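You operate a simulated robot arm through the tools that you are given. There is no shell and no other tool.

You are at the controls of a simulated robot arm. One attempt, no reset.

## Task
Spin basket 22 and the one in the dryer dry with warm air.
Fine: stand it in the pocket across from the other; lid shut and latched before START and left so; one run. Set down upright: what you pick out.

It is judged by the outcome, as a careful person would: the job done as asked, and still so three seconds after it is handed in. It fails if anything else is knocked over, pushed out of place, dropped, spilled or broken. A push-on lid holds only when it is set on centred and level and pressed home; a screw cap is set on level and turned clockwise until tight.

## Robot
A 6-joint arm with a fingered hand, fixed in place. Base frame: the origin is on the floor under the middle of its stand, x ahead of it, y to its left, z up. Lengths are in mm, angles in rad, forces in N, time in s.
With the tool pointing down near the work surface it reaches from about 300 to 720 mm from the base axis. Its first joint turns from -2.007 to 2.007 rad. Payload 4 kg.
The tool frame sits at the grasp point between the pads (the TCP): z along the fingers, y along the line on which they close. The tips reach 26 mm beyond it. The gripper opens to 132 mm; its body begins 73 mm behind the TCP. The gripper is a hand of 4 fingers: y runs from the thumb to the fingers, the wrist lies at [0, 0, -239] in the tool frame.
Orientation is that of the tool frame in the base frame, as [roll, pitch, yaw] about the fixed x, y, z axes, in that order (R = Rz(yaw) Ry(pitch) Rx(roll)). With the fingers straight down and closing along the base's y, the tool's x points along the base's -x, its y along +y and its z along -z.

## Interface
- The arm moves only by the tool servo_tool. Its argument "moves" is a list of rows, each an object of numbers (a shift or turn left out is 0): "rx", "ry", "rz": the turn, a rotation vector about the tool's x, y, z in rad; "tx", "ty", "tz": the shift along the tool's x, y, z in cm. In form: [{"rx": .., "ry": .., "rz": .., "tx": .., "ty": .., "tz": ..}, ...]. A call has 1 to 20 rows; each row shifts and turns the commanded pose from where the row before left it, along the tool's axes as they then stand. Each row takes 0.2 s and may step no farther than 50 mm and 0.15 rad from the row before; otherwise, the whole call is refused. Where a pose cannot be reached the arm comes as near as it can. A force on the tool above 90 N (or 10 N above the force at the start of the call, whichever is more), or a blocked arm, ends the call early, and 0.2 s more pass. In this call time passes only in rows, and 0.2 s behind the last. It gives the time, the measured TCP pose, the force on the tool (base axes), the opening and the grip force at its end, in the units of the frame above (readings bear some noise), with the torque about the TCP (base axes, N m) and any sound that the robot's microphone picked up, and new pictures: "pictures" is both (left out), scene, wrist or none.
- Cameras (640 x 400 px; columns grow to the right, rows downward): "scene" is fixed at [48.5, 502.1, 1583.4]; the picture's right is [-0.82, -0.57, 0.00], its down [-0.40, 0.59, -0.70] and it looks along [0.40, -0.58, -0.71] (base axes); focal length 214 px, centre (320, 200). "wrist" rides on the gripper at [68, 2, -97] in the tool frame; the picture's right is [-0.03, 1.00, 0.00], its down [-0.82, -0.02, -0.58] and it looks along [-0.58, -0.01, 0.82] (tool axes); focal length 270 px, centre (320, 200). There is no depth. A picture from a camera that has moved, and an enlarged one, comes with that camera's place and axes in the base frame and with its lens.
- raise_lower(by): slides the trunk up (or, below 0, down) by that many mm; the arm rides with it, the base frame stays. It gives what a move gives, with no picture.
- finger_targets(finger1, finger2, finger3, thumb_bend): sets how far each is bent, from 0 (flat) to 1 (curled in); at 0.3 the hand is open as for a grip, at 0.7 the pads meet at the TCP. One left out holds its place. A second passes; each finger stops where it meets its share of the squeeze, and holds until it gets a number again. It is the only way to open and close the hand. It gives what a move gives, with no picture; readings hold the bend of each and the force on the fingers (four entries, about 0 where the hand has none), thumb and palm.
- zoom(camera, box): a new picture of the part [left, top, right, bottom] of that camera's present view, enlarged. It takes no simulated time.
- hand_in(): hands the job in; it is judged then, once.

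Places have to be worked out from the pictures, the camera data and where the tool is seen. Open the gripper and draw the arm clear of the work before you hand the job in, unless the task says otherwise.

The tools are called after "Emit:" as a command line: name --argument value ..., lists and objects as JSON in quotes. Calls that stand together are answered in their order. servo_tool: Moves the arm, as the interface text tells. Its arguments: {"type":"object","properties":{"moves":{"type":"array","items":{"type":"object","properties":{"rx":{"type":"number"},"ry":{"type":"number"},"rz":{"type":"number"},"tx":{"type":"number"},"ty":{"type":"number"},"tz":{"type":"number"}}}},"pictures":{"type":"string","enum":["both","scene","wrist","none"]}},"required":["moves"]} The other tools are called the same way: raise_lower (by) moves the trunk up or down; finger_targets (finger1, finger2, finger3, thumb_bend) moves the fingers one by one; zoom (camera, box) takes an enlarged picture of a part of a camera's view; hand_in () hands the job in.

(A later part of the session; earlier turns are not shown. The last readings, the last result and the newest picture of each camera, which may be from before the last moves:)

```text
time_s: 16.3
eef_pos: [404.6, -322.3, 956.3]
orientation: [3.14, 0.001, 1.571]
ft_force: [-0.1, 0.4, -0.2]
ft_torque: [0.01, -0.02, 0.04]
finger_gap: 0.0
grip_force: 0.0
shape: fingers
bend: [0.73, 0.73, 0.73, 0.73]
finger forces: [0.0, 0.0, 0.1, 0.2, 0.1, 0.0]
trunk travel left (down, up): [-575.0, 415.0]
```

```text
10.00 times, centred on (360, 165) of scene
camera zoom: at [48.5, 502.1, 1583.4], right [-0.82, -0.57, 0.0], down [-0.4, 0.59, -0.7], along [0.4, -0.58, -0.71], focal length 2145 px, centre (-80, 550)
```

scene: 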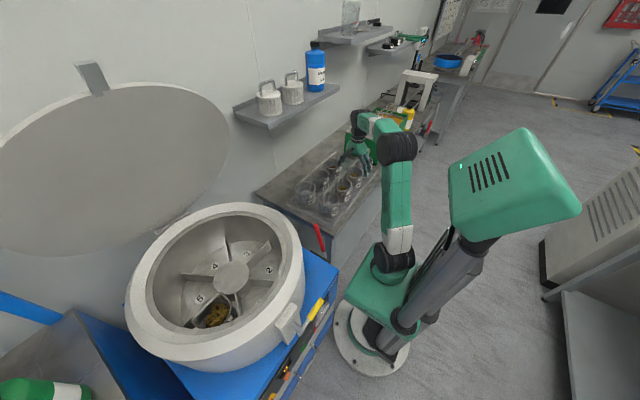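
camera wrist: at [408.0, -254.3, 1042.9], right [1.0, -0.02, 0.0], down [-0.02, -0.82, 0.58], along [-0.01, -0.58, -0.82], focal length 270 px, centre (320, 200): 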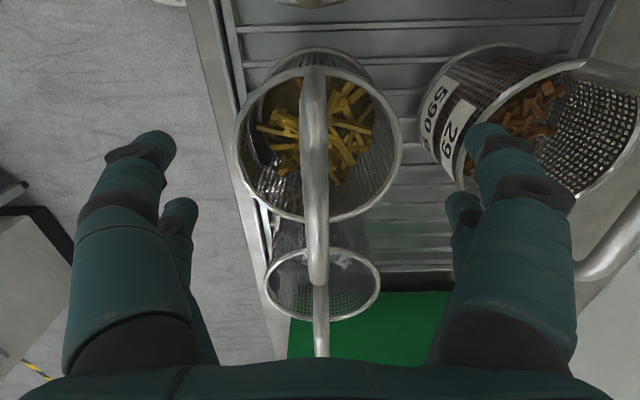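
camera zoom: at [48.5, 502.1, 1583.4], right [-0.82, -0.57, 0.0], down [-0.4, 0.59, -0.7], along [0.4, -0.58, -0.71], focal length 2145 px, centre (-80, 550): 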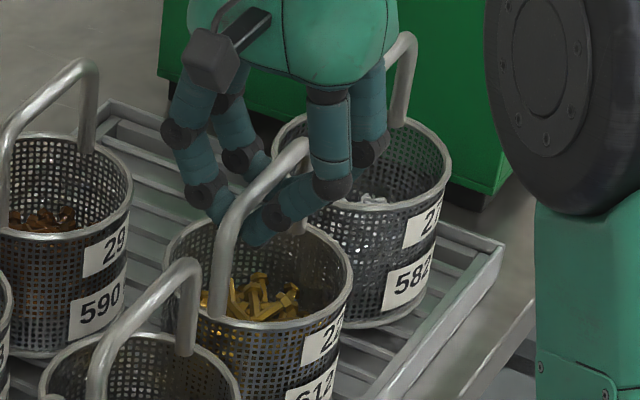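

The bar still passes above the closed fingertips. Comparing bar spans across the three camera heights gives bar z ≈ 968. I'm opening, rising 13 mm and closing again.

Emit:
finger_targets --finger1 0.58 --finger2 0.58 --finger3 0.58 --thumb_bend 0.58

Emit:
servo_tool --moves '[{"tz": -0.65}, {"tz": -0.65}]' --pictures "none"

Emit:
finger_targets --finger1 0.75 --finger2 0.75 --finger3 0.75 --thumb_bend 0.75

Emit:
zoom --camera "wrist" --box '[120, 40, 520, 300]'

Emit:
zoom --camera "scene" --box '[340, 145, 380, 185]'

```text
time_s: 17.3
eef_pos: [403.3, -323.0, 957.0]
orientation: [3.14, 0.001, 1.572]
ft_force: [0.0, 0.3, -0.4]
ft_torque: [0.0, 0.01, -0.02]
finger_gap: 41.7
grip_force: 0.1
shape: fingers
bend: [0.57, 0.57, 0.57, 0.57]
finger forces: [0.0, 0.0, 0.0, 0.0, 0.0, 0.0]
trunk travel left (down, up): [-575.0, 415.0]
```

```text
time_s: 17.9
eef_pos: [404.8, -322.2, 970.3]
orientation: [3.14, 0.002, 1.57]
ft_force: [0.7, -0.2, -0.5]
ft_torque: [-0.02, 0.0, -0.02]
finger_gap: 41.9
grip_force: 0.1
shape: fingers
bend: [0.57, 0.57, 0.57, 0.57]
finger forces: [0.0, 0.1, 0.1, 0.0, 0.0, 0.1]
trunk travel left (down, up): [-575.0, 415.0]
```

```text
time_s: 18.9
eef_pos: [405.3, -322.2, 969.8]
orientation: [3.138, -0.001, 1.571]
ft_force: [0.0, 0.1, 0.0]
ft_torque: [-0.02, 0.01, -0.04]
finger_gap: 1.1
grip_force: 10.7
shape: fingers
bend: [0.72, 0.72, 0.73, 0.72]
finger forces: [5.6, 5.2, 5.0, 0.0, 5.5, 0.0]
trunk travel left (down, up): [-575.0, 415.0]
```

```text
1.54 times, centred on (320, 170) of wrist
camera zoom: at [406.5, -254.5, 1066.8], right [1.0, -0.02, 0.0], down [-0.02, -0.82, 0.58], along [-0.01, -0.58, -0.82], focal length 416 px, centre (320, 246)
```

zoom: 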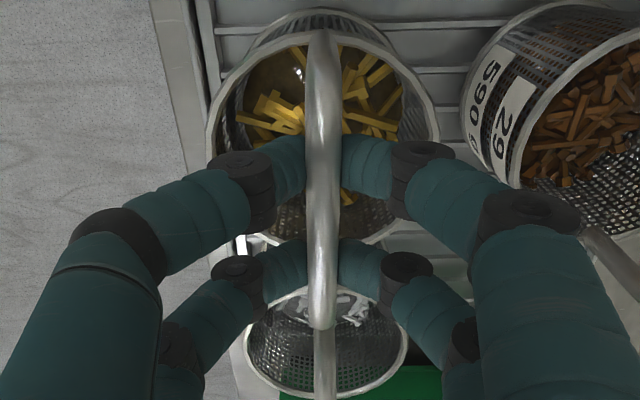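

```text
10.00 times, centred on (360, 165) of scene
camera zoom: at [48.5, 502.1, 1583.4], right [-0.82, -0.57, 0.0], down [-0.4, 0.59, -0.7], along [0.4, -0.58, -0.71], focal length 2145 px, centre (-80, 550)
```

zoom: 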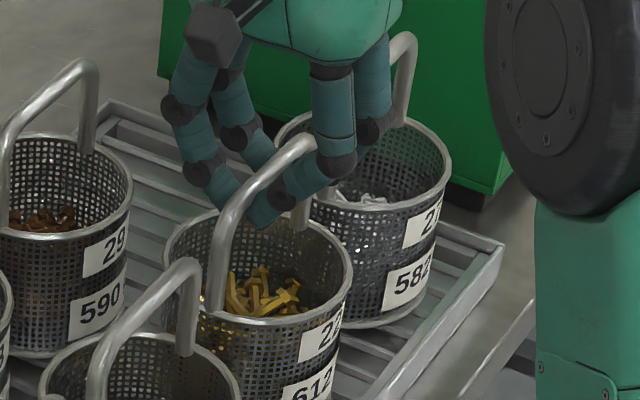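

There is contact at about 5 N per digit, but the gap of 1.1 mm suggests the pads only catch the lower side of the bar. I'm reopening, rising 6 mm more and regripping.

Emit:
finger_targets --finger1 0.58 --finger2 0.58 --finger3 0.58 --thumb_bend 0.58

Emit:
servo_tool --moves '[{"tz": -0.6}]' --pictures "none"

Emit:
finger_targets --finger1 0.8 --finger2 0.8 --finger3 0.8 --thumb_bend 0.8

Emit:
zoom --camera "wrist" --box '[120, 40, 520, 300]'

Emit:
zoom --camera "scene" --box '[340, 145, 380, 185]'

```text
time_s: 19.9
eef_pos: [404.4, -322.1, 968.9]
orientation: [3.141, 0.003, 1.57]
ft_force: [0.5, 0.2, 0.5]
ft_torque: [-0.02, -0.01, 0.06]
finger_gap: 41.7
grip_force: 0.1
shape: fingers
bend: [0.57, 0.57, 0.57, 0.57]
finger forces: [0.0, 0.0, 0.0, 0.0, 0.1, 0.0]
trunk travel left (down, up): [-575.0, 415.0]
```

```text
time_s: 20.3
eef_pos: [404.8, -322.8, 976.0]
orientation: [3.138, 0.0, 1.57]
ft_force: [-0.9, -0.9, 0.2]
ft_torque: [0.01, 0.01, 0.0]
finger_gap: 41.7
grip_force: 0.1
shape: fingers
bend: [0.57, 0.57, 0.57, 0.57]
finger forces: [0.0, 0.1, 0.0, 0.0, 0.1, 0.0]
trunk travel left (down, up): [-575.0, 415.0]
```

```text
time_s: 21.3
eef_pos: [405.9, -322.5, 975.2]
orientation: [3.14, 0.0, 1.57]
ft_force: [0.3, -0.6, -5.5]
ft_torque: [0.0, 0.02, -0.02]
finger_gap: 4.8
grip_force: 21.2
shape: fingers
bend: [0.71, 0.72, 0.73, 0.72]
finger forces: [10.7, 10.0, 8.9, 0.0, 12.3, 0.0]
trunk travel left (down, up): [-575.0, 415.0]
```

```text
1.54 times, centred on (320, 170) of wrist
camera zoom: at [406.4, -254.2, 1073.0], right [1.0, -0.02, 0.0], down [-0.02, -0.82, 0.58], along [-0.01, -0.58, -0.82], focal length 416 px, centre (320, 246)
```

zoom: 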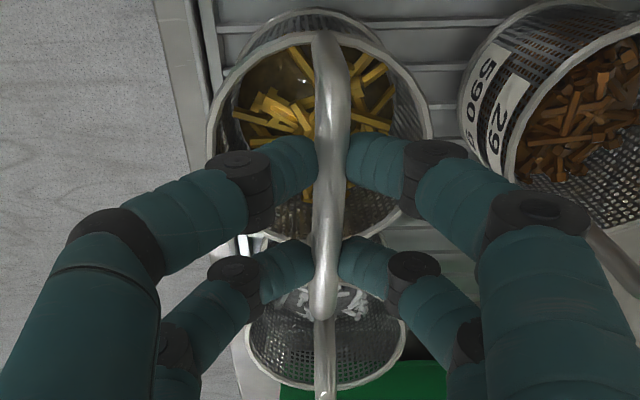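

```text
10.00 times, centred on (360, 165) of scene
camera zoom: at [48.5, 502.1, 1583.4], right [-0.82, -0.57, 0.0], down [-0.4, 0.59, -0.7], along [0.4, -0.58, -0.71], focal length 2145 px, centre (-80, 550)
```

zoom: 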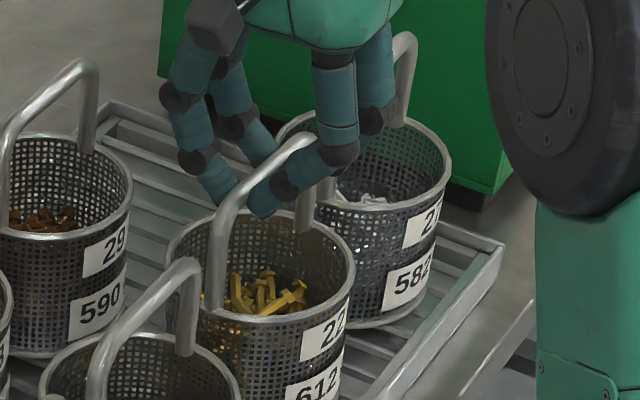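

The grip reads about 10 N per digit and the tool carries -5.5 N, which matches the basket weight, and tag 22 is visible. I'm lifting straight up slowly and checking.

Emit:
servo_tool --moves '[{"tz": -1.0}, {"tz": -1.5}, {"tz": -2.0}, {"tz": -2.5}, {"tz": -2.5}, {"tz": -2.5}]' --pictures "both"

Emit:
zoom --camera "scene" --box '[320, 100, 400, 200]'

Emit:
zoom --camera "wrist" --box '[120, 0, 520, 300]'

```text
time_s: 22.7
eef_pos: [405.5, -323.0, 1096.5]
orientation: [3.139, 0.0, 1.573]
ft_force: [-0.3, 0.0, -5.6]
ft_torque: [0.03, -0.03, 0.02]
finger_gap: 5.0
grip_force: 21.1
shape: fingers
bend: [0.71, 0.72, 0.73, 0.73]
finger forces: [10.8, 9.9, 8.9, 0.1, 12.3, 0.1]
trunk travel left (down, up): [-575.0, 415.0]
camera wrist: at [405.7, -254.7, 1193.5], right [1.0, -0.02, 0.0], down [-0.02, -0.82, 0.58], along [-0.01, -0.58, -0.82], focal length 270 px, centre (320, 200)
```

scene: 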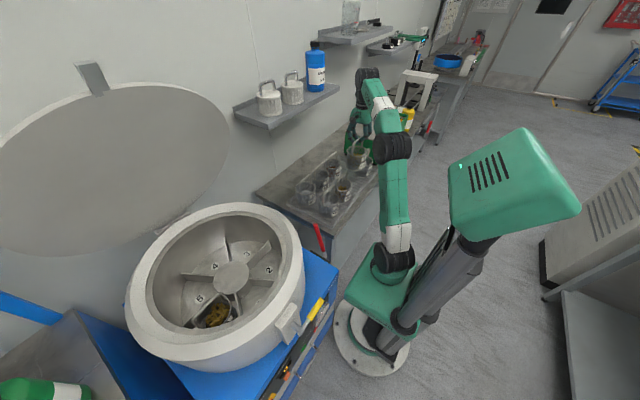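
wrist: 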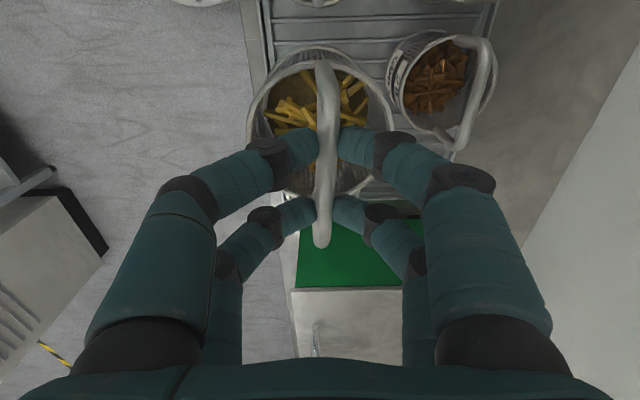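

```text
4.00 times, centred on (360, 150) of scene
camera zoom: at [48.5, 502.1, 1583.4], right [-0.82, -0.57, 0.0], down [-0.4, 0.59, -0.7], along [0.4, -0.58, -0.71], focal length 858 px, centre (160, 400)
```

zoom: 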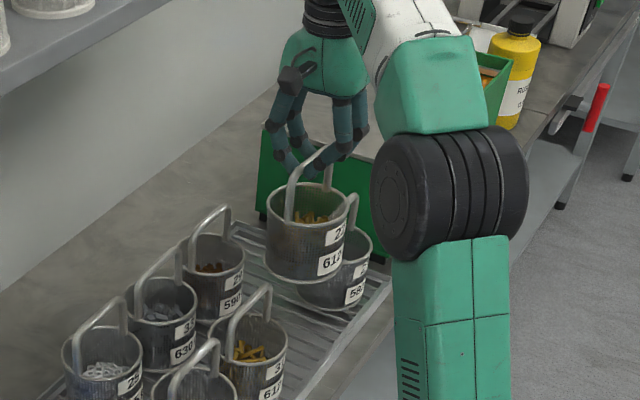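

```text
1.33 times, centred on (320, 150) of wrist
camera zoom: at [405.7, -254.7, 1193.5], right [1.0, -0.02, 0.0], down [-0.02, -0.82, 0.58], along [-0.01, -0.58, -0.82], focal length 360 px, centre (320, 267)
```

zoom: 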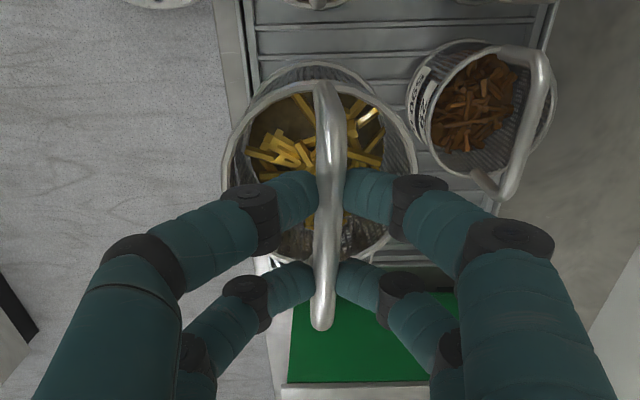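

Basket 22 is held steady at 5.6 N. The lid leans over the drum from its hinge (736, 405, 997) to its edge (540, 403, 1460), so I will have to enter from the robot side. I'm raising the trunk 90 mm and carrying the basket level towards the drum.

Emit:
raise_lower --by 90

Emit:
servo_tool --moves '[{"tx": 1.5}, {"tx": 2.5}, {"tx": 3.5}, {"tx": 4}, {"tx": 4}, {"tx": 4}, {"tx": 4}, {"tx": 4}, {"tx": 4}, {"tx": 4}, {"tx": 4}, {"tx": 3.5}, {"tx": 2.5}, {"tx": 1.5}, {"tx": 0.5}]' --pictures "both"

```text
time_s: 24.0
eef_pos: [403.9, -322.4, 1186.6]
orientation: [3.141, 0.0, 1.571]
ft_force: [-0.2, 0.0, -6.9]
ft_torque: [0.06, -0.03, 0.0]
finger_gap: 5.2
grip_force: 20.5
shape: fingers
bend: [0.71, 0.72, 0.73, 0.73]
finger forces: [10.8, 9.9, 8.8, 0.1, 12.3, 0.0]
trunk travel left (down, up): [-665.0, 325.0]
```

```text
time_s: 27.2
eef_pos: [403.0, 153.6, 1186.9]
orientation: [3.14, 0.002, 1.57]
ft_force: [-0.2, -0.6, -5.8]
ft_torque: [0.0, -0.02, 0.0]
finger_gap: 4.7
grip_force: 20.4
shape: fingers
bend: [0.71, 0.72, 0.73, 0.73]
finger forces: [10.6, 9.6, 8.5, 0.1, 12.1, 0.0]
trunk travel left (down, up): [-665.0, 325.0]
camera wrist: at [405.4, 221.4, 1283.1], right [1.0, -0.02, 0.0], down [-0.02, -0.82, 0.58], along [-0.01, -0.58, -0.82], focal length 270 px, centre (320, 200)
```

scene: 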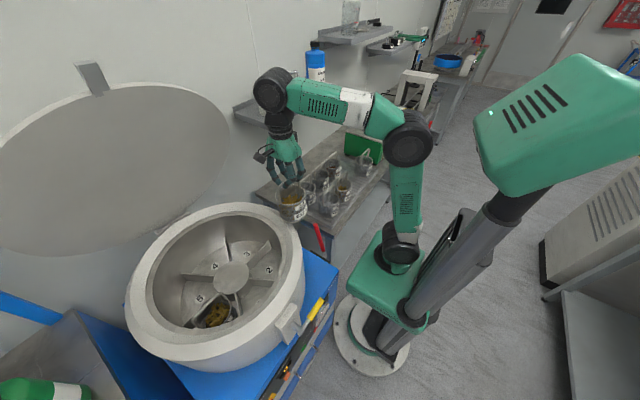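
wrist: 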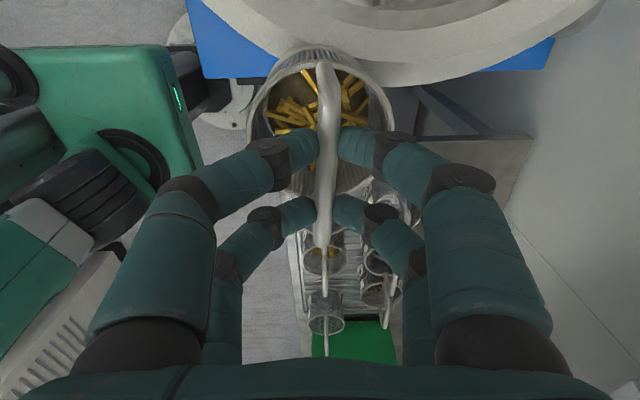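

The rim refines to about z 977 with an inner radius near 188, the hub is at (486, 404, 873), and the pocket 3 label is at (548, 296, 815). To keep the wrist away from the leaning lid, I tilt the hand about the handle bar so the wrist leans back toward the robot, and I check how the basket hangs.

Emit:
servo_tool --moves '[{"rx": -0.06}, {"rx": -0.06}, {"rx": -0.06}, {"rx": -0.06}, {}, {}]' --pictures "both"

Emit:
zoom --camera "scene" --box '[240, 60, 340, 240]'

```text
time_s: 28.6
eef_pos: [403.5, 151.4, 1186.0]
orientation: [2.899, 0.002, 1.573]
ft_force: [0.2, -0.3, -6.8]
ft_torque: [0.03, 0.06, 0.02]
finger_gap: 4.7
grip_force: 21.1
shape: fingers
bend: [0.71, 0.72, 0.74, 0.74]
finger forces: [11.1, 10.2, 9.3, 0.0, 12.5, 0.0]
trunk travel left (down, up): [-665.0, 325.0]
camera wrist: at [382.4, 220.8, 1280.4], right [0.97, -0.02, 0.24], down [-0.16, -0.82, 0.56], along [0.18, -0.58, -0.8], focal length 270 px, centre (320, 200)
```

scene: 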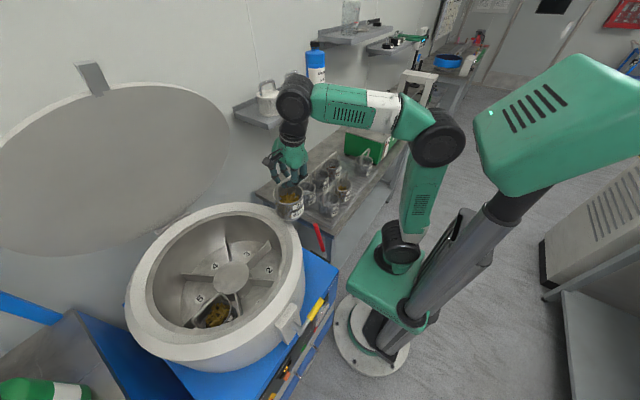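
wrist: 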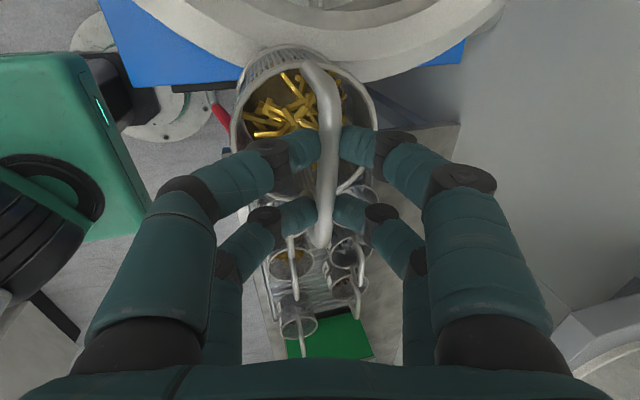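

```text
2.22 times, centred on (290, 150) of scene
camera zoom: at [48.5, 502.1, 1583.4], right [-0.82, -0.57, 0.0], down [-0.4, 0.59, -0.7], along [0.4, -0.58, -0.71], focal length 477 px, centre (387, 311)
```

zoom: 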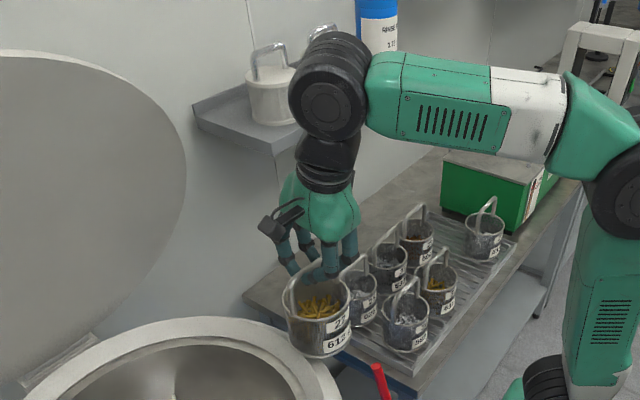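

The basket swings freely and hangs upright under the tilted hand. I'm moving over pocket 2's side of the drum opening, to TCP about (430, 300, 1186), well clear of the lid.

Emit:
servo_tool --moves '[{"tx": 2.0, "ty": 0.35, "tz": 0.086}, {"tx": 3.0, "ty": 0.52, "tz": 0.128}, {"tx": 3.5, "ty": 0.6, "tz": 0.15}, {"tx": 3.5, "ty": 0.6, "tz": 0.15}, {"tx": 2.0, "ty": 0.35, "tz": 0.086}, {"tx": 0.9, "ty": 0.2, "tz": 0.05}, {}]' --pictures "both"

Emit:
zoom --camera "scene" --box '[120, 60, 340, 380]'

```text
time_s: 30.2
eef_pos: [430.1, 301.8, 1185.1]
orientation: [2.899, 0.003, 1.573]
ft_force: [-0.2, -0.7, -6.1]
ft_torque: [0.02, 0.01, 0.0]
finger_gap: 4.4
grip_force: 21.5
shape: fingers
bend: [0.71, 0.72, 0.74, 0.74]
finger forces: [11.1, 10.1, 9.4, 0.0, 12.5, 0.1]
trunk travel left (down, up): [-665.0, 325.0]
camera wrist: at [409.3, 369.9, 1280.2], right [0.97, -0.02, 0.24], down [-0.16, -0.82, 0.56], along [0.18, -0.58, -0.8], focal length 270 px, centre (320, 200)
```

scene: 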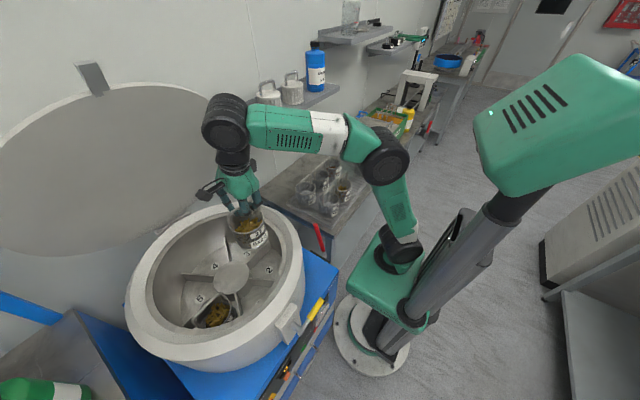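
wrist: 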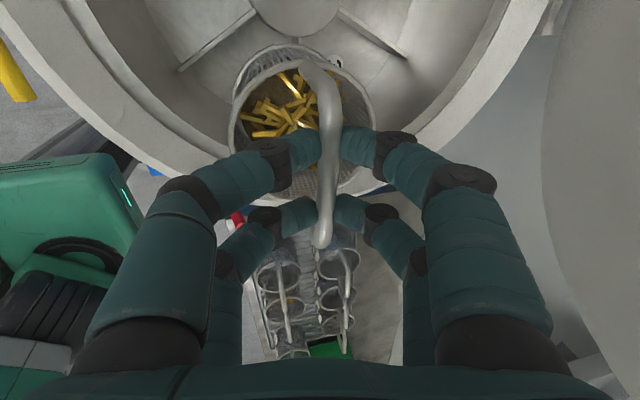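

```text
1.25 times, centred on (230, 220) of scene
camera zoom: at [48.5, 502.1, 1583.4], right [-0.82, -0.57, 0.0], down [-0.4, 0.59, -0.7], along [0.4, -0.58, -0.71], focal length 268 px, centre (432, 175)
```

zoom: 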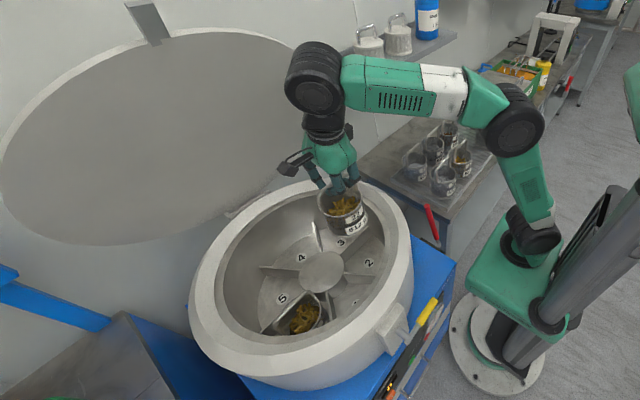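

I see the drum interior around the basket. I'm zooming in to measure the rim, vanes and pocket 3.

Emit:
zoom --camera "wrist" --box '[160, 0, 540, 190]'

Emit:
zoom --camera "scene" --box '[150, 170, 310, 350]'

```text
1.68 times, centred on (350, 95) of wrist
camera zoom: at [409.3, 369.9, 1280.2], right [0.97, -0.02, 0.24], down [-0.16, -0.82, 0.56], along [0.18, -0.58, -0.8], focal length 455 px, centre (270, 377)
```

zoom: 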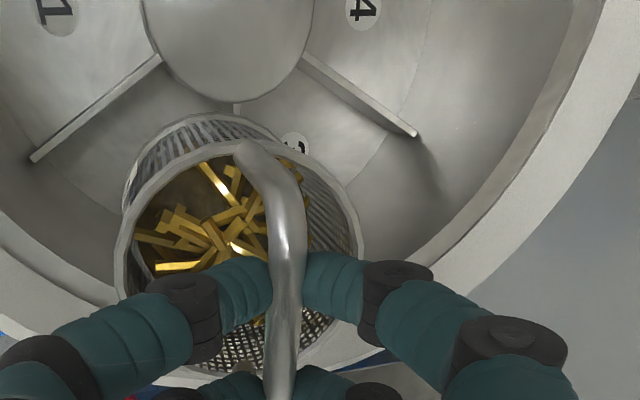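

```text
2.22 times, centred on (230, 260) of scene
camera zoom: at [48.5, 502.1, 1583.4], right [-0.82, -0.57, 0.0], down [-0.4, 0.59, -0.7], along [0.4, -0.58, -0.71], focal length 477 px, centre (520, 67)
```

zoom: 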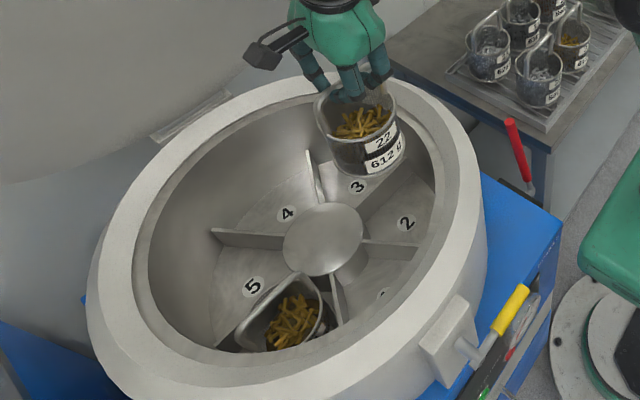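

Tag 22 and 612 g are confirmed, and pocket 3 is clear. The basket in pocket 6 sits at r ≈ 117, so my target for the basket centre is about (545, 300). I'm lowering 120 mm inside the opening here first.

Emit:
servo_tool --moves '[{"ty": -0.476, "tz": 1.942}, {"ty": -0.595, "tz": 2.43}, {"ty": -0.714, "tz": 2.913}, {"ty": -0.714, "tz": 2.913}, {"ty": -0.357, "tz": 1.457}, {}]' --pictures "both"

Emit:
zoom --camera "scene" --box '[150, 150, 310, 330]'

Emit:
zoom --camera "wrist" --box '[160, 0, 540, 190]'

```text
time_s: 31.6
eef_pos: [430.2, 301.6, 1065.0]
orientation: [2.9, 0.002, 1.572]
ft_force: [-0.5, -0.3, -5.4]
ft_torque: [0.02, 0.0, 0.01]
finger_gap: 4.5
grip_force: 21.4
shape: fingers
bend: [0.71, 0.72, 0.74, 0.74]
finger forces: [11.0, 10.0, 9.2, 0.1, 12.5, 0.0]
trunk travel left (down, up): [-665.0, 325.0]
camera wrist: at [409.1, 370.0, 1160.1], right [0.97, -0.02, 0.24], down [-0.16, -0.82, 0.56], along [0.18, -0.58, -0.8], focal length 270 px, centre (320, 200)
```

scene: 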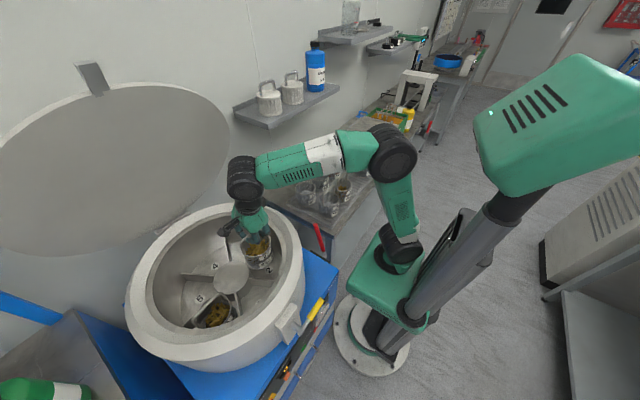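
wrist: 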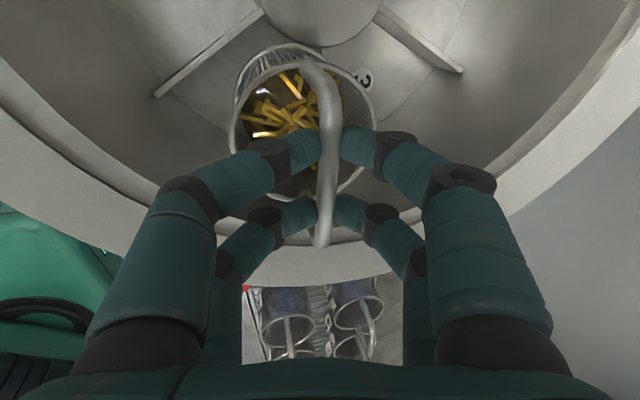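

```text
2.22 times, centred on (230, 240) of scene
camera zoom: at [48.5, 502.1, 1583.4], right [-0.82, -0.57, 0.0], down [-0.4, 0.59, -0.7], along [0.4, -0.58, -0.71], focal length 477 px, centre (520, 111)
```

zoom: 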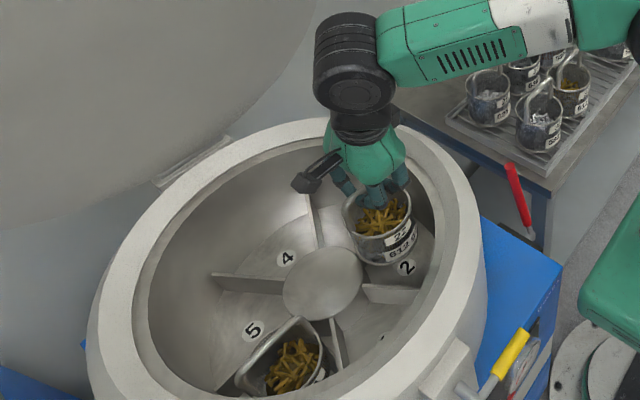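

```text
1.68 times, centred on (350, 95) of wrist
camera zoom: at [409.1, 370.0, 1160.1], right [0.97, -0.02, 0.24], down [-0.16, -0.82, 0.56], along [0.18, -0.58, -0.8], focal length 455 px, centre (270, 377)
```

zoom: 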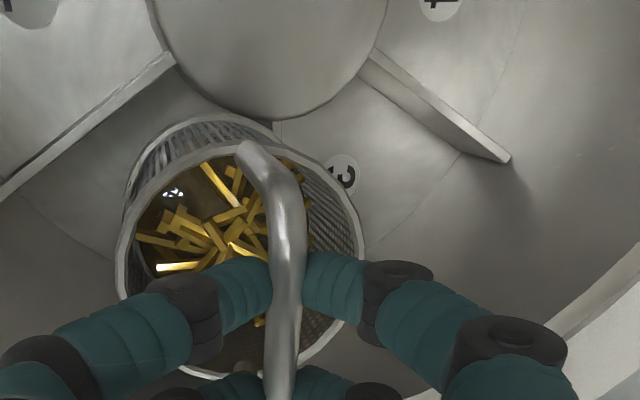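

Label 3 triangulates to (550, 297, 815) and the vane's outer top corner to z ≈ 893, so I rise 20 mm for margin and then move +x by 115 mm to be over pocket 3.

Emit:
servo_tool --moves '[{"ty": 0.476, "tz": -1.942}, {"ty": 1.457, "tz": 0.357, "tx": -0.1}, {"ty": 2.428, "tz": 0.595, "tx": -0.1}, {"ty": 2.913, "tz": 0.714}, {"ty": 2.428, "tz": 0.595}, {"ty": 1.457, "tz": 0.357}, {"ty": 0.486, "tz": 0.119}, {}]' --pictures "both"

Emit:
zoom --camera "scene" --box '[150, 130, 310, 310]'

Emit:
zoom --camera "wrist" --box '[160, 0, 540, 190]'

```text
time_s: 33.4
eef_pos: [545.7, 299.9, 1084.3]
orientation: [2.902, 0.001, 1.572]
ft_force: [0.2, -0.1, -5.9]
ft_torque: [0.02, 0.03, -0.02]
finger_gap: 4.9
grip_force: 21.4
shape: fingers
bend: [0.71, 0.72, 0.74, 0.74]
finger forces: [11.1, 10.1, 9.4, 0.0, 12.5, 0.0]
trunk travel left (down, up): [-665.0, 325.0]
camera wrist: at [524.7, 368.1, 1179.9], right [0.97, -0.02, 0.24], down [-0.16, -0.82, 0.56], along [0.18, -0.58, -0.8], focal length 270 px, centre (320, 200)
```

scene: 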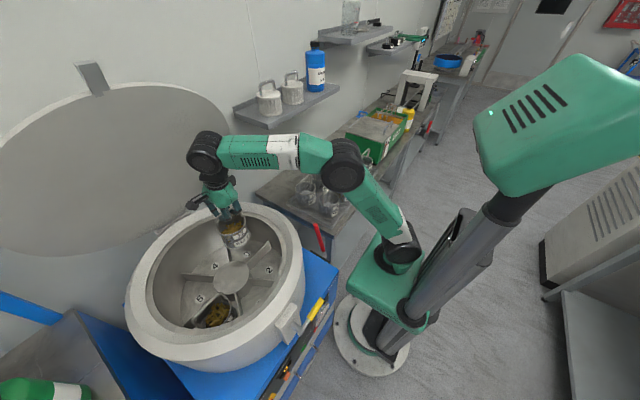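
wrist: 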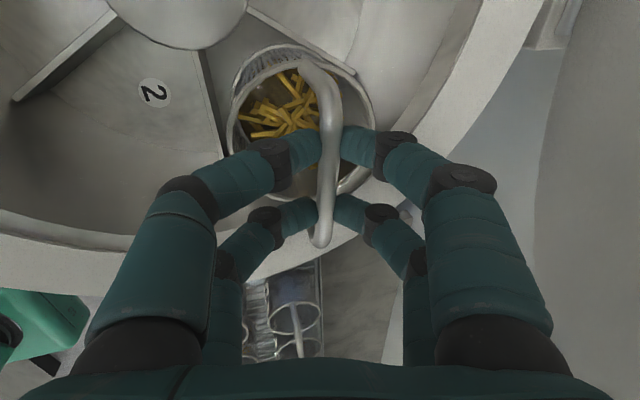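

```text
2.22 times, centred on (230, 220) of scene
camera zoom: at [48.5, 502.1, 1583.4], right [-0.82, -0.57, 0.0], down [-0.4, 0.59, -0.7], along [0.4, -0.58, -0.71], focal length 477 px, centre (520, 156)
```

zoom: 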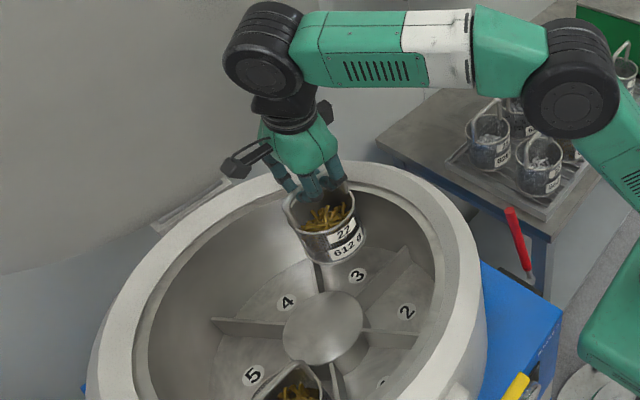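

```text
1.68 times, centred on (350, 95) of wrist
camera zoom: at [524.7, 368.1, 1179.9], right [0.97, -0.02, 0.24], down [-0.16, -0.82, 0.56], along [0.18, -0.58, -0.8], focal length 455 px, centre (270, 377)
```

zoom: 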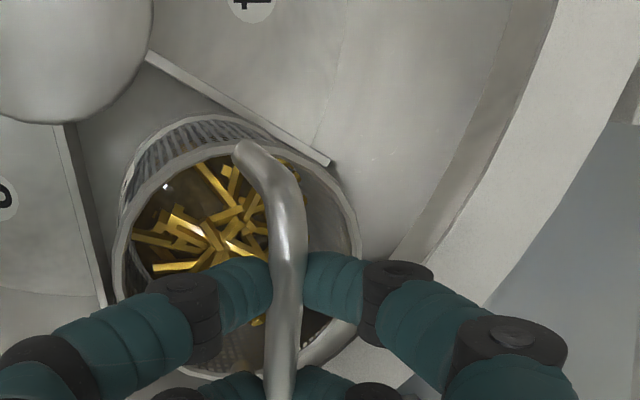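

The basket is over pocket 3. I want to check that it hangs vertical before lowering, so I'm zooming in on it.

Emit:
zoom --camera "scene" --box '[200, 190, 270, 260]'

Emit:
zoom --camera "wrist" --box '[210, 20, 400, 220]'

```text
5.71 times, centred on (235, 225) of scene
camera zoom: at [48.5, 502.1, 1583.4], right [-0.82, -0.57, 0.0], down [-0.4, 0.59, -0.7], along [0.4, -0.58, -0.71], focal length 1226 px, centre (806, 57)
```

zoom: 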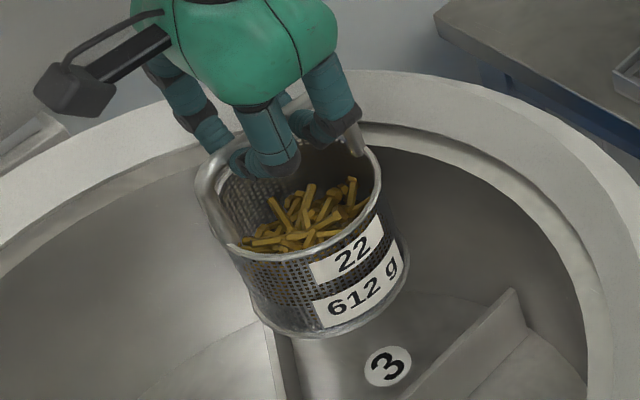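

```text
2.00 times, centred on (305, 120) of wrist
camera zoom: at [524.7, 368.1, 1179.9], right [0.97, -0.02, 0.24], down [-0.16, -0.82, 0.56], along [0.18, -0.58, -0.8], focal length 541 px, centre (350, 360)
```

zoom: 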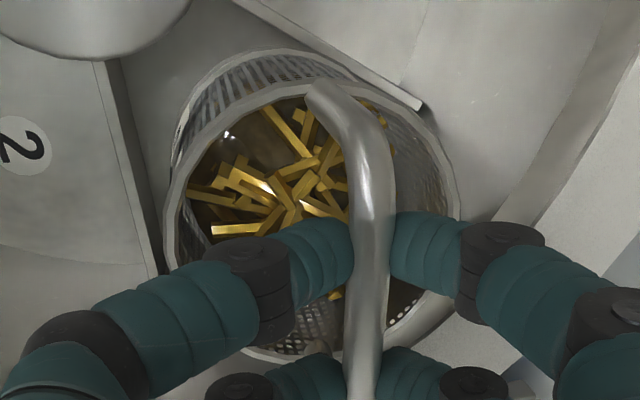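

The basket hangs essentially vertical, with a body height near 88 mm. I'm shifting a few mm outward to (548, 296) for even vane clearance and lowering 60 mm so the bottom just enters between the vanes.

Emit:
servo_tool --moves '[{"tx": -0.44, "ty": 0.272, "tz": 0.067}, {"ty": -0.357, "tz": 1.457}, {"ty": -0.476, "tz": 1.942}, {"ty": -0.357, "tz": 1.457}, {"ty": -0.238, "tz": 0.971}, {}]' --pictures "both"

Emit:
zoom --camera "scene" --box '[200, 200, 270, 270]'

Emit:
zoom --camera "wrist" --box '[190, 0, 420, 220]'

```text
time_s: 34.8
eef_pos: [549.4, 294.4, 1024.3]
orientation: [2.899, 0.002, 1.569]
ft_force: [-0.9, 1.4, -5.9]
ft_torque: [0.05, 0.1, 0.03]
finger_gap: 4.3
grip_force: 22.2
shape: fingers
bend: [0.71, 0.72, 0.74, 0.74]
finger forces: [11.1, 10.1, 9.7, 0.0, 12.4, 0.0]
trunk travel left (down, up): [-665.0, 325.0]
camera wrist: at [527.0, 362.9, 1119.7], right [0.97, -0.02, 0.24], down [-0.16, -0.82, 0.56], along [0.18, -0.58, -0.8], focal length 270 px, centre (320, 200)
```

scene: 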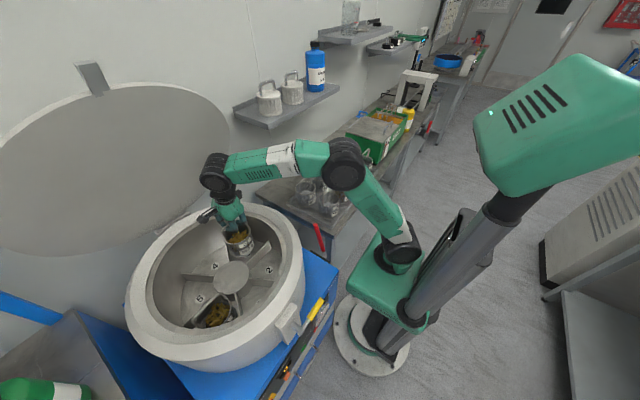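
wrist: 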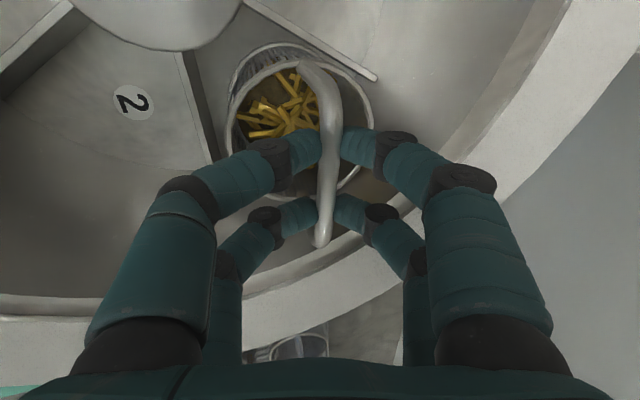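

```text
5.71 times, centred on (235, 235) of scene
camera zoom: at [48.5, 502.1, 1583.4], right [-0.82, -0.57, 0.0], down [-0.4, 0.59, -0.7], along [0.4, -0.58, -0.71], focal length 1226 px, centre (806, 0)
```

zoom: 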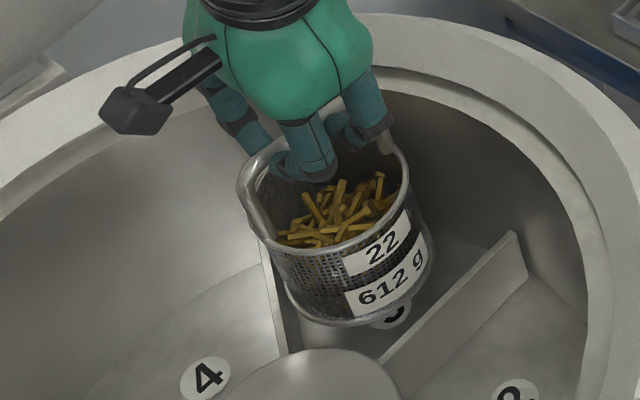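

```text
1.82 times, centred on (305, 110) of wrist
camera zoom: at [527.0, 362.9, 1119.7], right [0.97, -0.02, 0.24], down [-0.16, -0.82, 0.56], along [0.18, -0.58, -0.8], focal length 491 px, centre (347, 364)
```

zoom: 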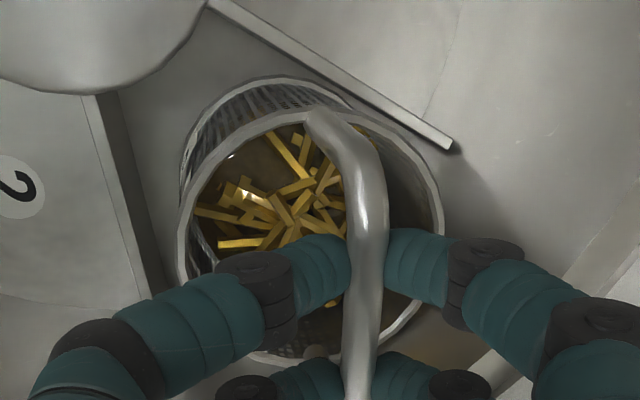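

The grip is off the handle's middle, so the basket centre sits about 10 mm to +y of the TCP, nearer vane 3/4. I'm shifting -y 9 mm to centre it in the pocket, then continuing down slowly.

Emit:
servo_tool --moves '[{"tx": -0.5}, {"tx": -0.4}, {"ty": -0.238, "tz": 0.971}, {"ty": -0.238, "tz": 0.971}, {}]' --pictures "both"

Emit:
zoom --camera "scene" --box '[200, 200, 270, 270]'

Emit:
zoom --camera "wrist" --box '[190, 0, 420, 220]'

```text
time_s: 36.0
eef_pos: [548.3, 287.2, 1005.6]
orientation: [2.9, 0.003, 1.573]
ft_force: [-3.0, 9.6, -2.3]
ft_torque: [0.14, 0.1, -0.09]
finger_gap: 4.4
grip_force: 22.1
shape: fingers
bend: [0.71, 0.72, 0.74, 0.75]
finger forces: [11.6, 8.1, 11.8, 0.0, 11.9, 0.0]
trunk travel left (down, up): [-665.0, 325.0]
camera wrist: at [526.6, 355.6, 1100.1], right [0.97, -0.02, 0.24], down [-0.16, -0.82, 0.56], along [0.18, -0.58, -0.8], focal length 270 px, centre (320, 200)
```

scene: 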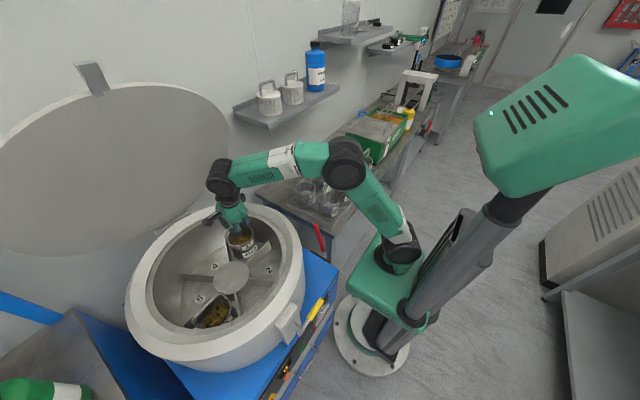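
wrist: 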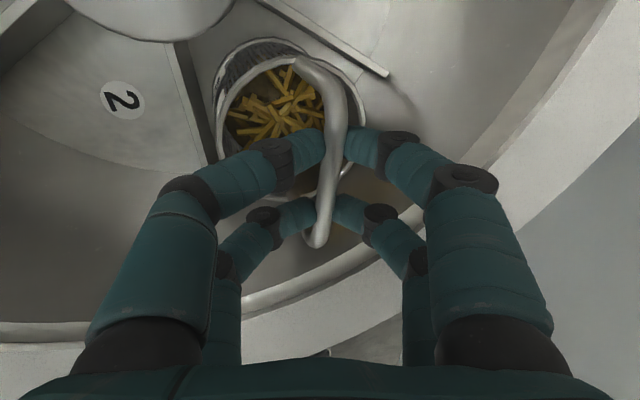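

```text
5.71 times, centred on (235, 235) of scene
camera zoom: at [48.5, 502.1, 1583.4], right [-0.82, -0.57, 0.0], down [-0.4, 0.59, -0.7], along [0.4, -0.58, -0.71], focal length 1226 px, centre (806, 0)
```

zoom: 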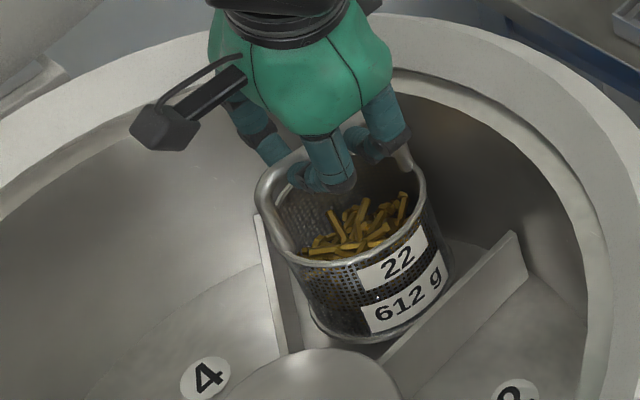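

```text
1.82 times, centred on (305, 110) of wrist
camera zoom: at [526.6, 355.6, 1100.1], right [0.97, -0.02, 0.24], down [-0.16, -0.82, 0.56], along [0.18, -0.58, -0.8], focal length 491 px, centre (347, 364)
```

zoom: 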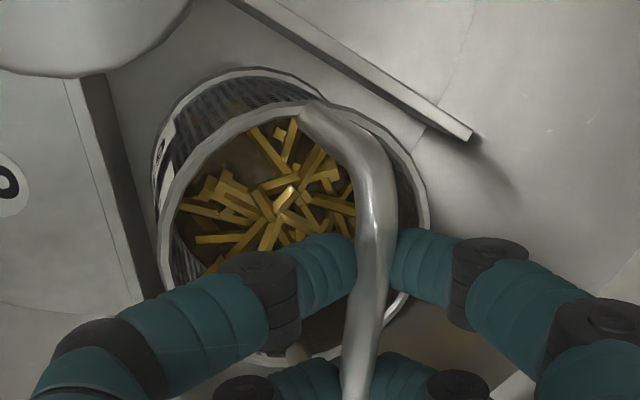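

The tool feels 9.6 N toward +y. The wrist picture shows the rim centre at about (549, 289) with the bottom pushed inward, so the basket is touching the drum's outer wall and my shift was too far. I'm lifting 20 mm and moving to the pocket middle, TCP (543, 296).

Emit:
servo_tool --moves '[{"ty": 0.238, "tz": -0.971}, {"ty": 0.238, "tz": -0.971}, {"tx": 0.55, "ty": -0.25, "tz": -0.06}, {"tx": 0.55, "ty": -0.25, "tz": -0.06}, {}, {}]' --pictures "both"

Emit:
zoom --camera "scene" --box '[200, 200, 270, 270]'

Emit:
zoom --camera "wrist" --box '[190, 0, 420, 220]'

```text
time_s: 37.4
eef_pos: [543.7, 298.0, 1025.5]
orientation: [2.902, 0.002, 1.57]
ft_force: [-0.2, -0.7, -6.3]
ft_torque: [-0.03, 0.04, -0.02]
finger_gap: 4.5
grip_force: 20.9
shape: fingers
bend: [0.71, 0.72, 0.74, 0.74]
finger forces: [10.7, 10.1, 8.9, 0.1, 12.9, 0.0]
trunk travel left (down, up): [-665.0, 325.0]
camera wrist: at [522.2, 365.8, 1120.1], right [0.97, -0.02, 0.24], down [-0.16, -0.82, 0.56], along [0.18, -0.58, -0.8], focal length 270 px, centre (320, 200)
```

scene: 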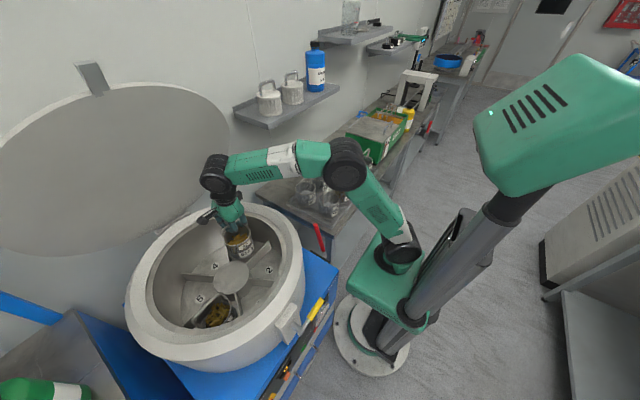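
wrist: 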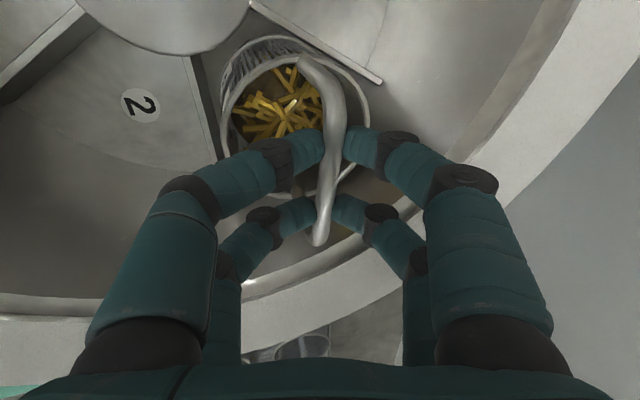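

```text
5.71 times, centred on (235, 235) of scene
camera zoom: at [48.5, 502.1, 1583.4], right [-0.82, -0.57, 0.0], down [-0.4, 0.59, -0.7], along [0.4, -0.58, -0.71], focal length 1226 px, centre (806, 0)
```

zoom: 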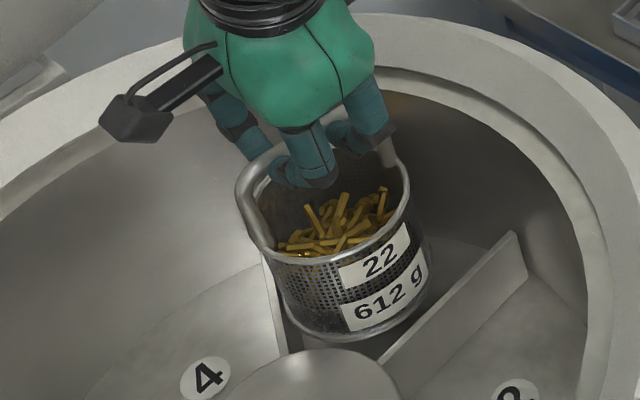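

```text
1.82 times, centred on (305, 110) of wrist
camera zoom: at [522.2, 365.8, 1120.1], right [0.97, -0.02, 0.24], down [-0.16, -0.82, 0.56], along [0.18, -0.58, -0.8], focal length 491 px, centre (347, 364)
```

zoom: 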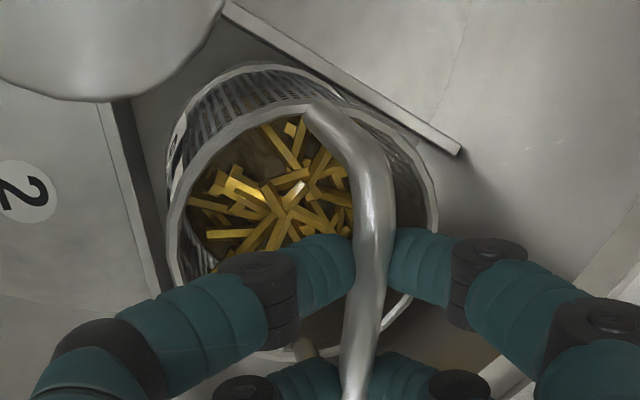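

The basket is free again (6.3 N, no side force) with its centre near (546, 301). I'm moving 2 mm in -x and 3 mm in -y for equal vane clearance and lowering 30 mm.

Emit:
servo_tool --moves '[{"tx": -0.3, "ty": -0.19, "tz": -0.05}, {"ty": -0.238, "tz": 0.971}, {"ty": -0.238, "tz": 0.971}, {"ty": -0.238, "tz": 0.971}, {}]' --pictures "wrist"

Emit:
zoom --camera "scene" --box '[200, 200, 270, 270]'

Emit:
zoom --camera "wrist" --box '[190, 0, 420, 220]'

```text
time_s: 38.6
eef_pos: [541.0, 293.9, 996.4]
orientation: [2.9, 0.001, 1.571]
ft_force: [0.1, 0.4, -4.8]
ft_torque: [0.01, 0.01, -0.02]
finger_gap: 4.5
grip_force: 20.8
shape: fingers
bend: [0.71, 0.72, 0.74, 0.74]
finger forces: [10.5, 10.1, 9.0, 0.0, 12.9, 0.1]
trunk travel left (down, up): [-665.0, 325.0]
camera wrist: at [520.0, 362.4, 1090.5], right [0.97, -0.02, 0.24], down [-0.16, -0.82, 0.56], along [0.18, -0.58, -0.8], focal length 270 px, centre (320, 200)
```

wrist: 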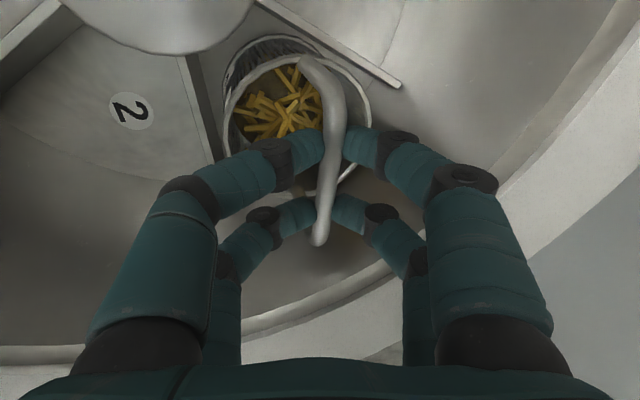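

```text
5.71 times, centred on (235, 235) of scene
camera zoom: at [48.5, 502.1, 1583.4], right [-0.82, -0.57, 0.0], down [-0.4, 0.59, -0.7], along [0.4, -0.58, -0.71], focal length 1226 px, centre (806, 0)
```

zoom: 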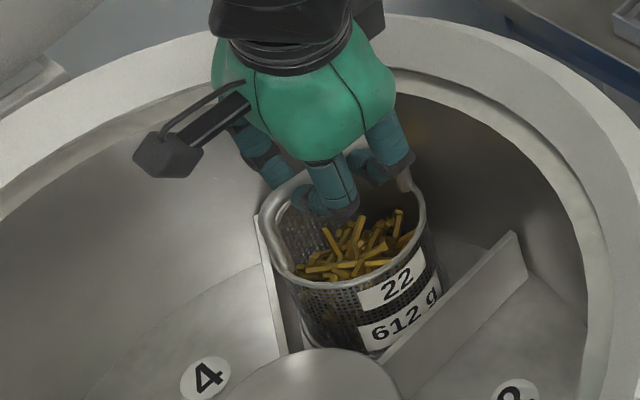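

```text
1.82 times, centred on (305, 110) of wrist
camera zoom: at [520.0, 362.4, 1090.5], right [0.97, -0.02, 0.24], down [-0.16, -0.82, 0.56], along [0.18, -0.58, -0.8], focal length 491 px, centre (347, 364)
```

zoom: 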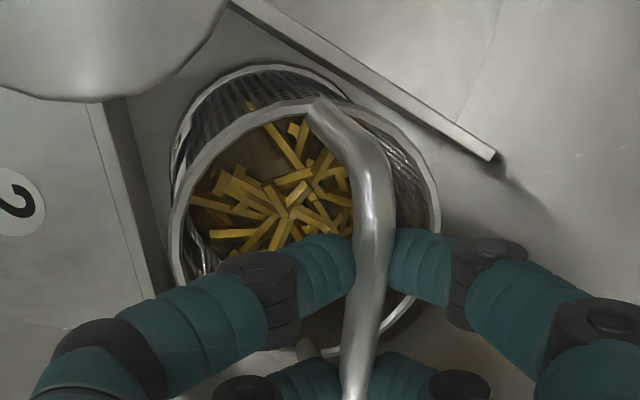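

It is centred between the vanes and hanging free. I'm continuing down in small 4–5 mm steps and watching for the floor.

Emit:
servo_tool --moves '[{"ty": -0.119, "tz": 0.486}, {"ty": -0.119, "tz": 0.486}, {"ty": -0.095, "tz": 0.388}, {}]' --pictures "none"

```text
time_s: 39.6
eef_pos: [541.3, 295.1, 983.7]
orientation: [2.896, -0.001, 1.573]
ft_force: [-1.5, 5.2, 8.2]
ft_torque: [-0.04, -0.07, 0.03]
finger_gap: 3.2
grip_force: 19.9
shape: fingers
bend: [0.71, 0.73, 0.75, 0.75]
finger forces: [9.0, 10.1, 9.4, 0.0, 11.8, 0.0]
trunk travel left (down, up): [-665.0, 325.0]
```

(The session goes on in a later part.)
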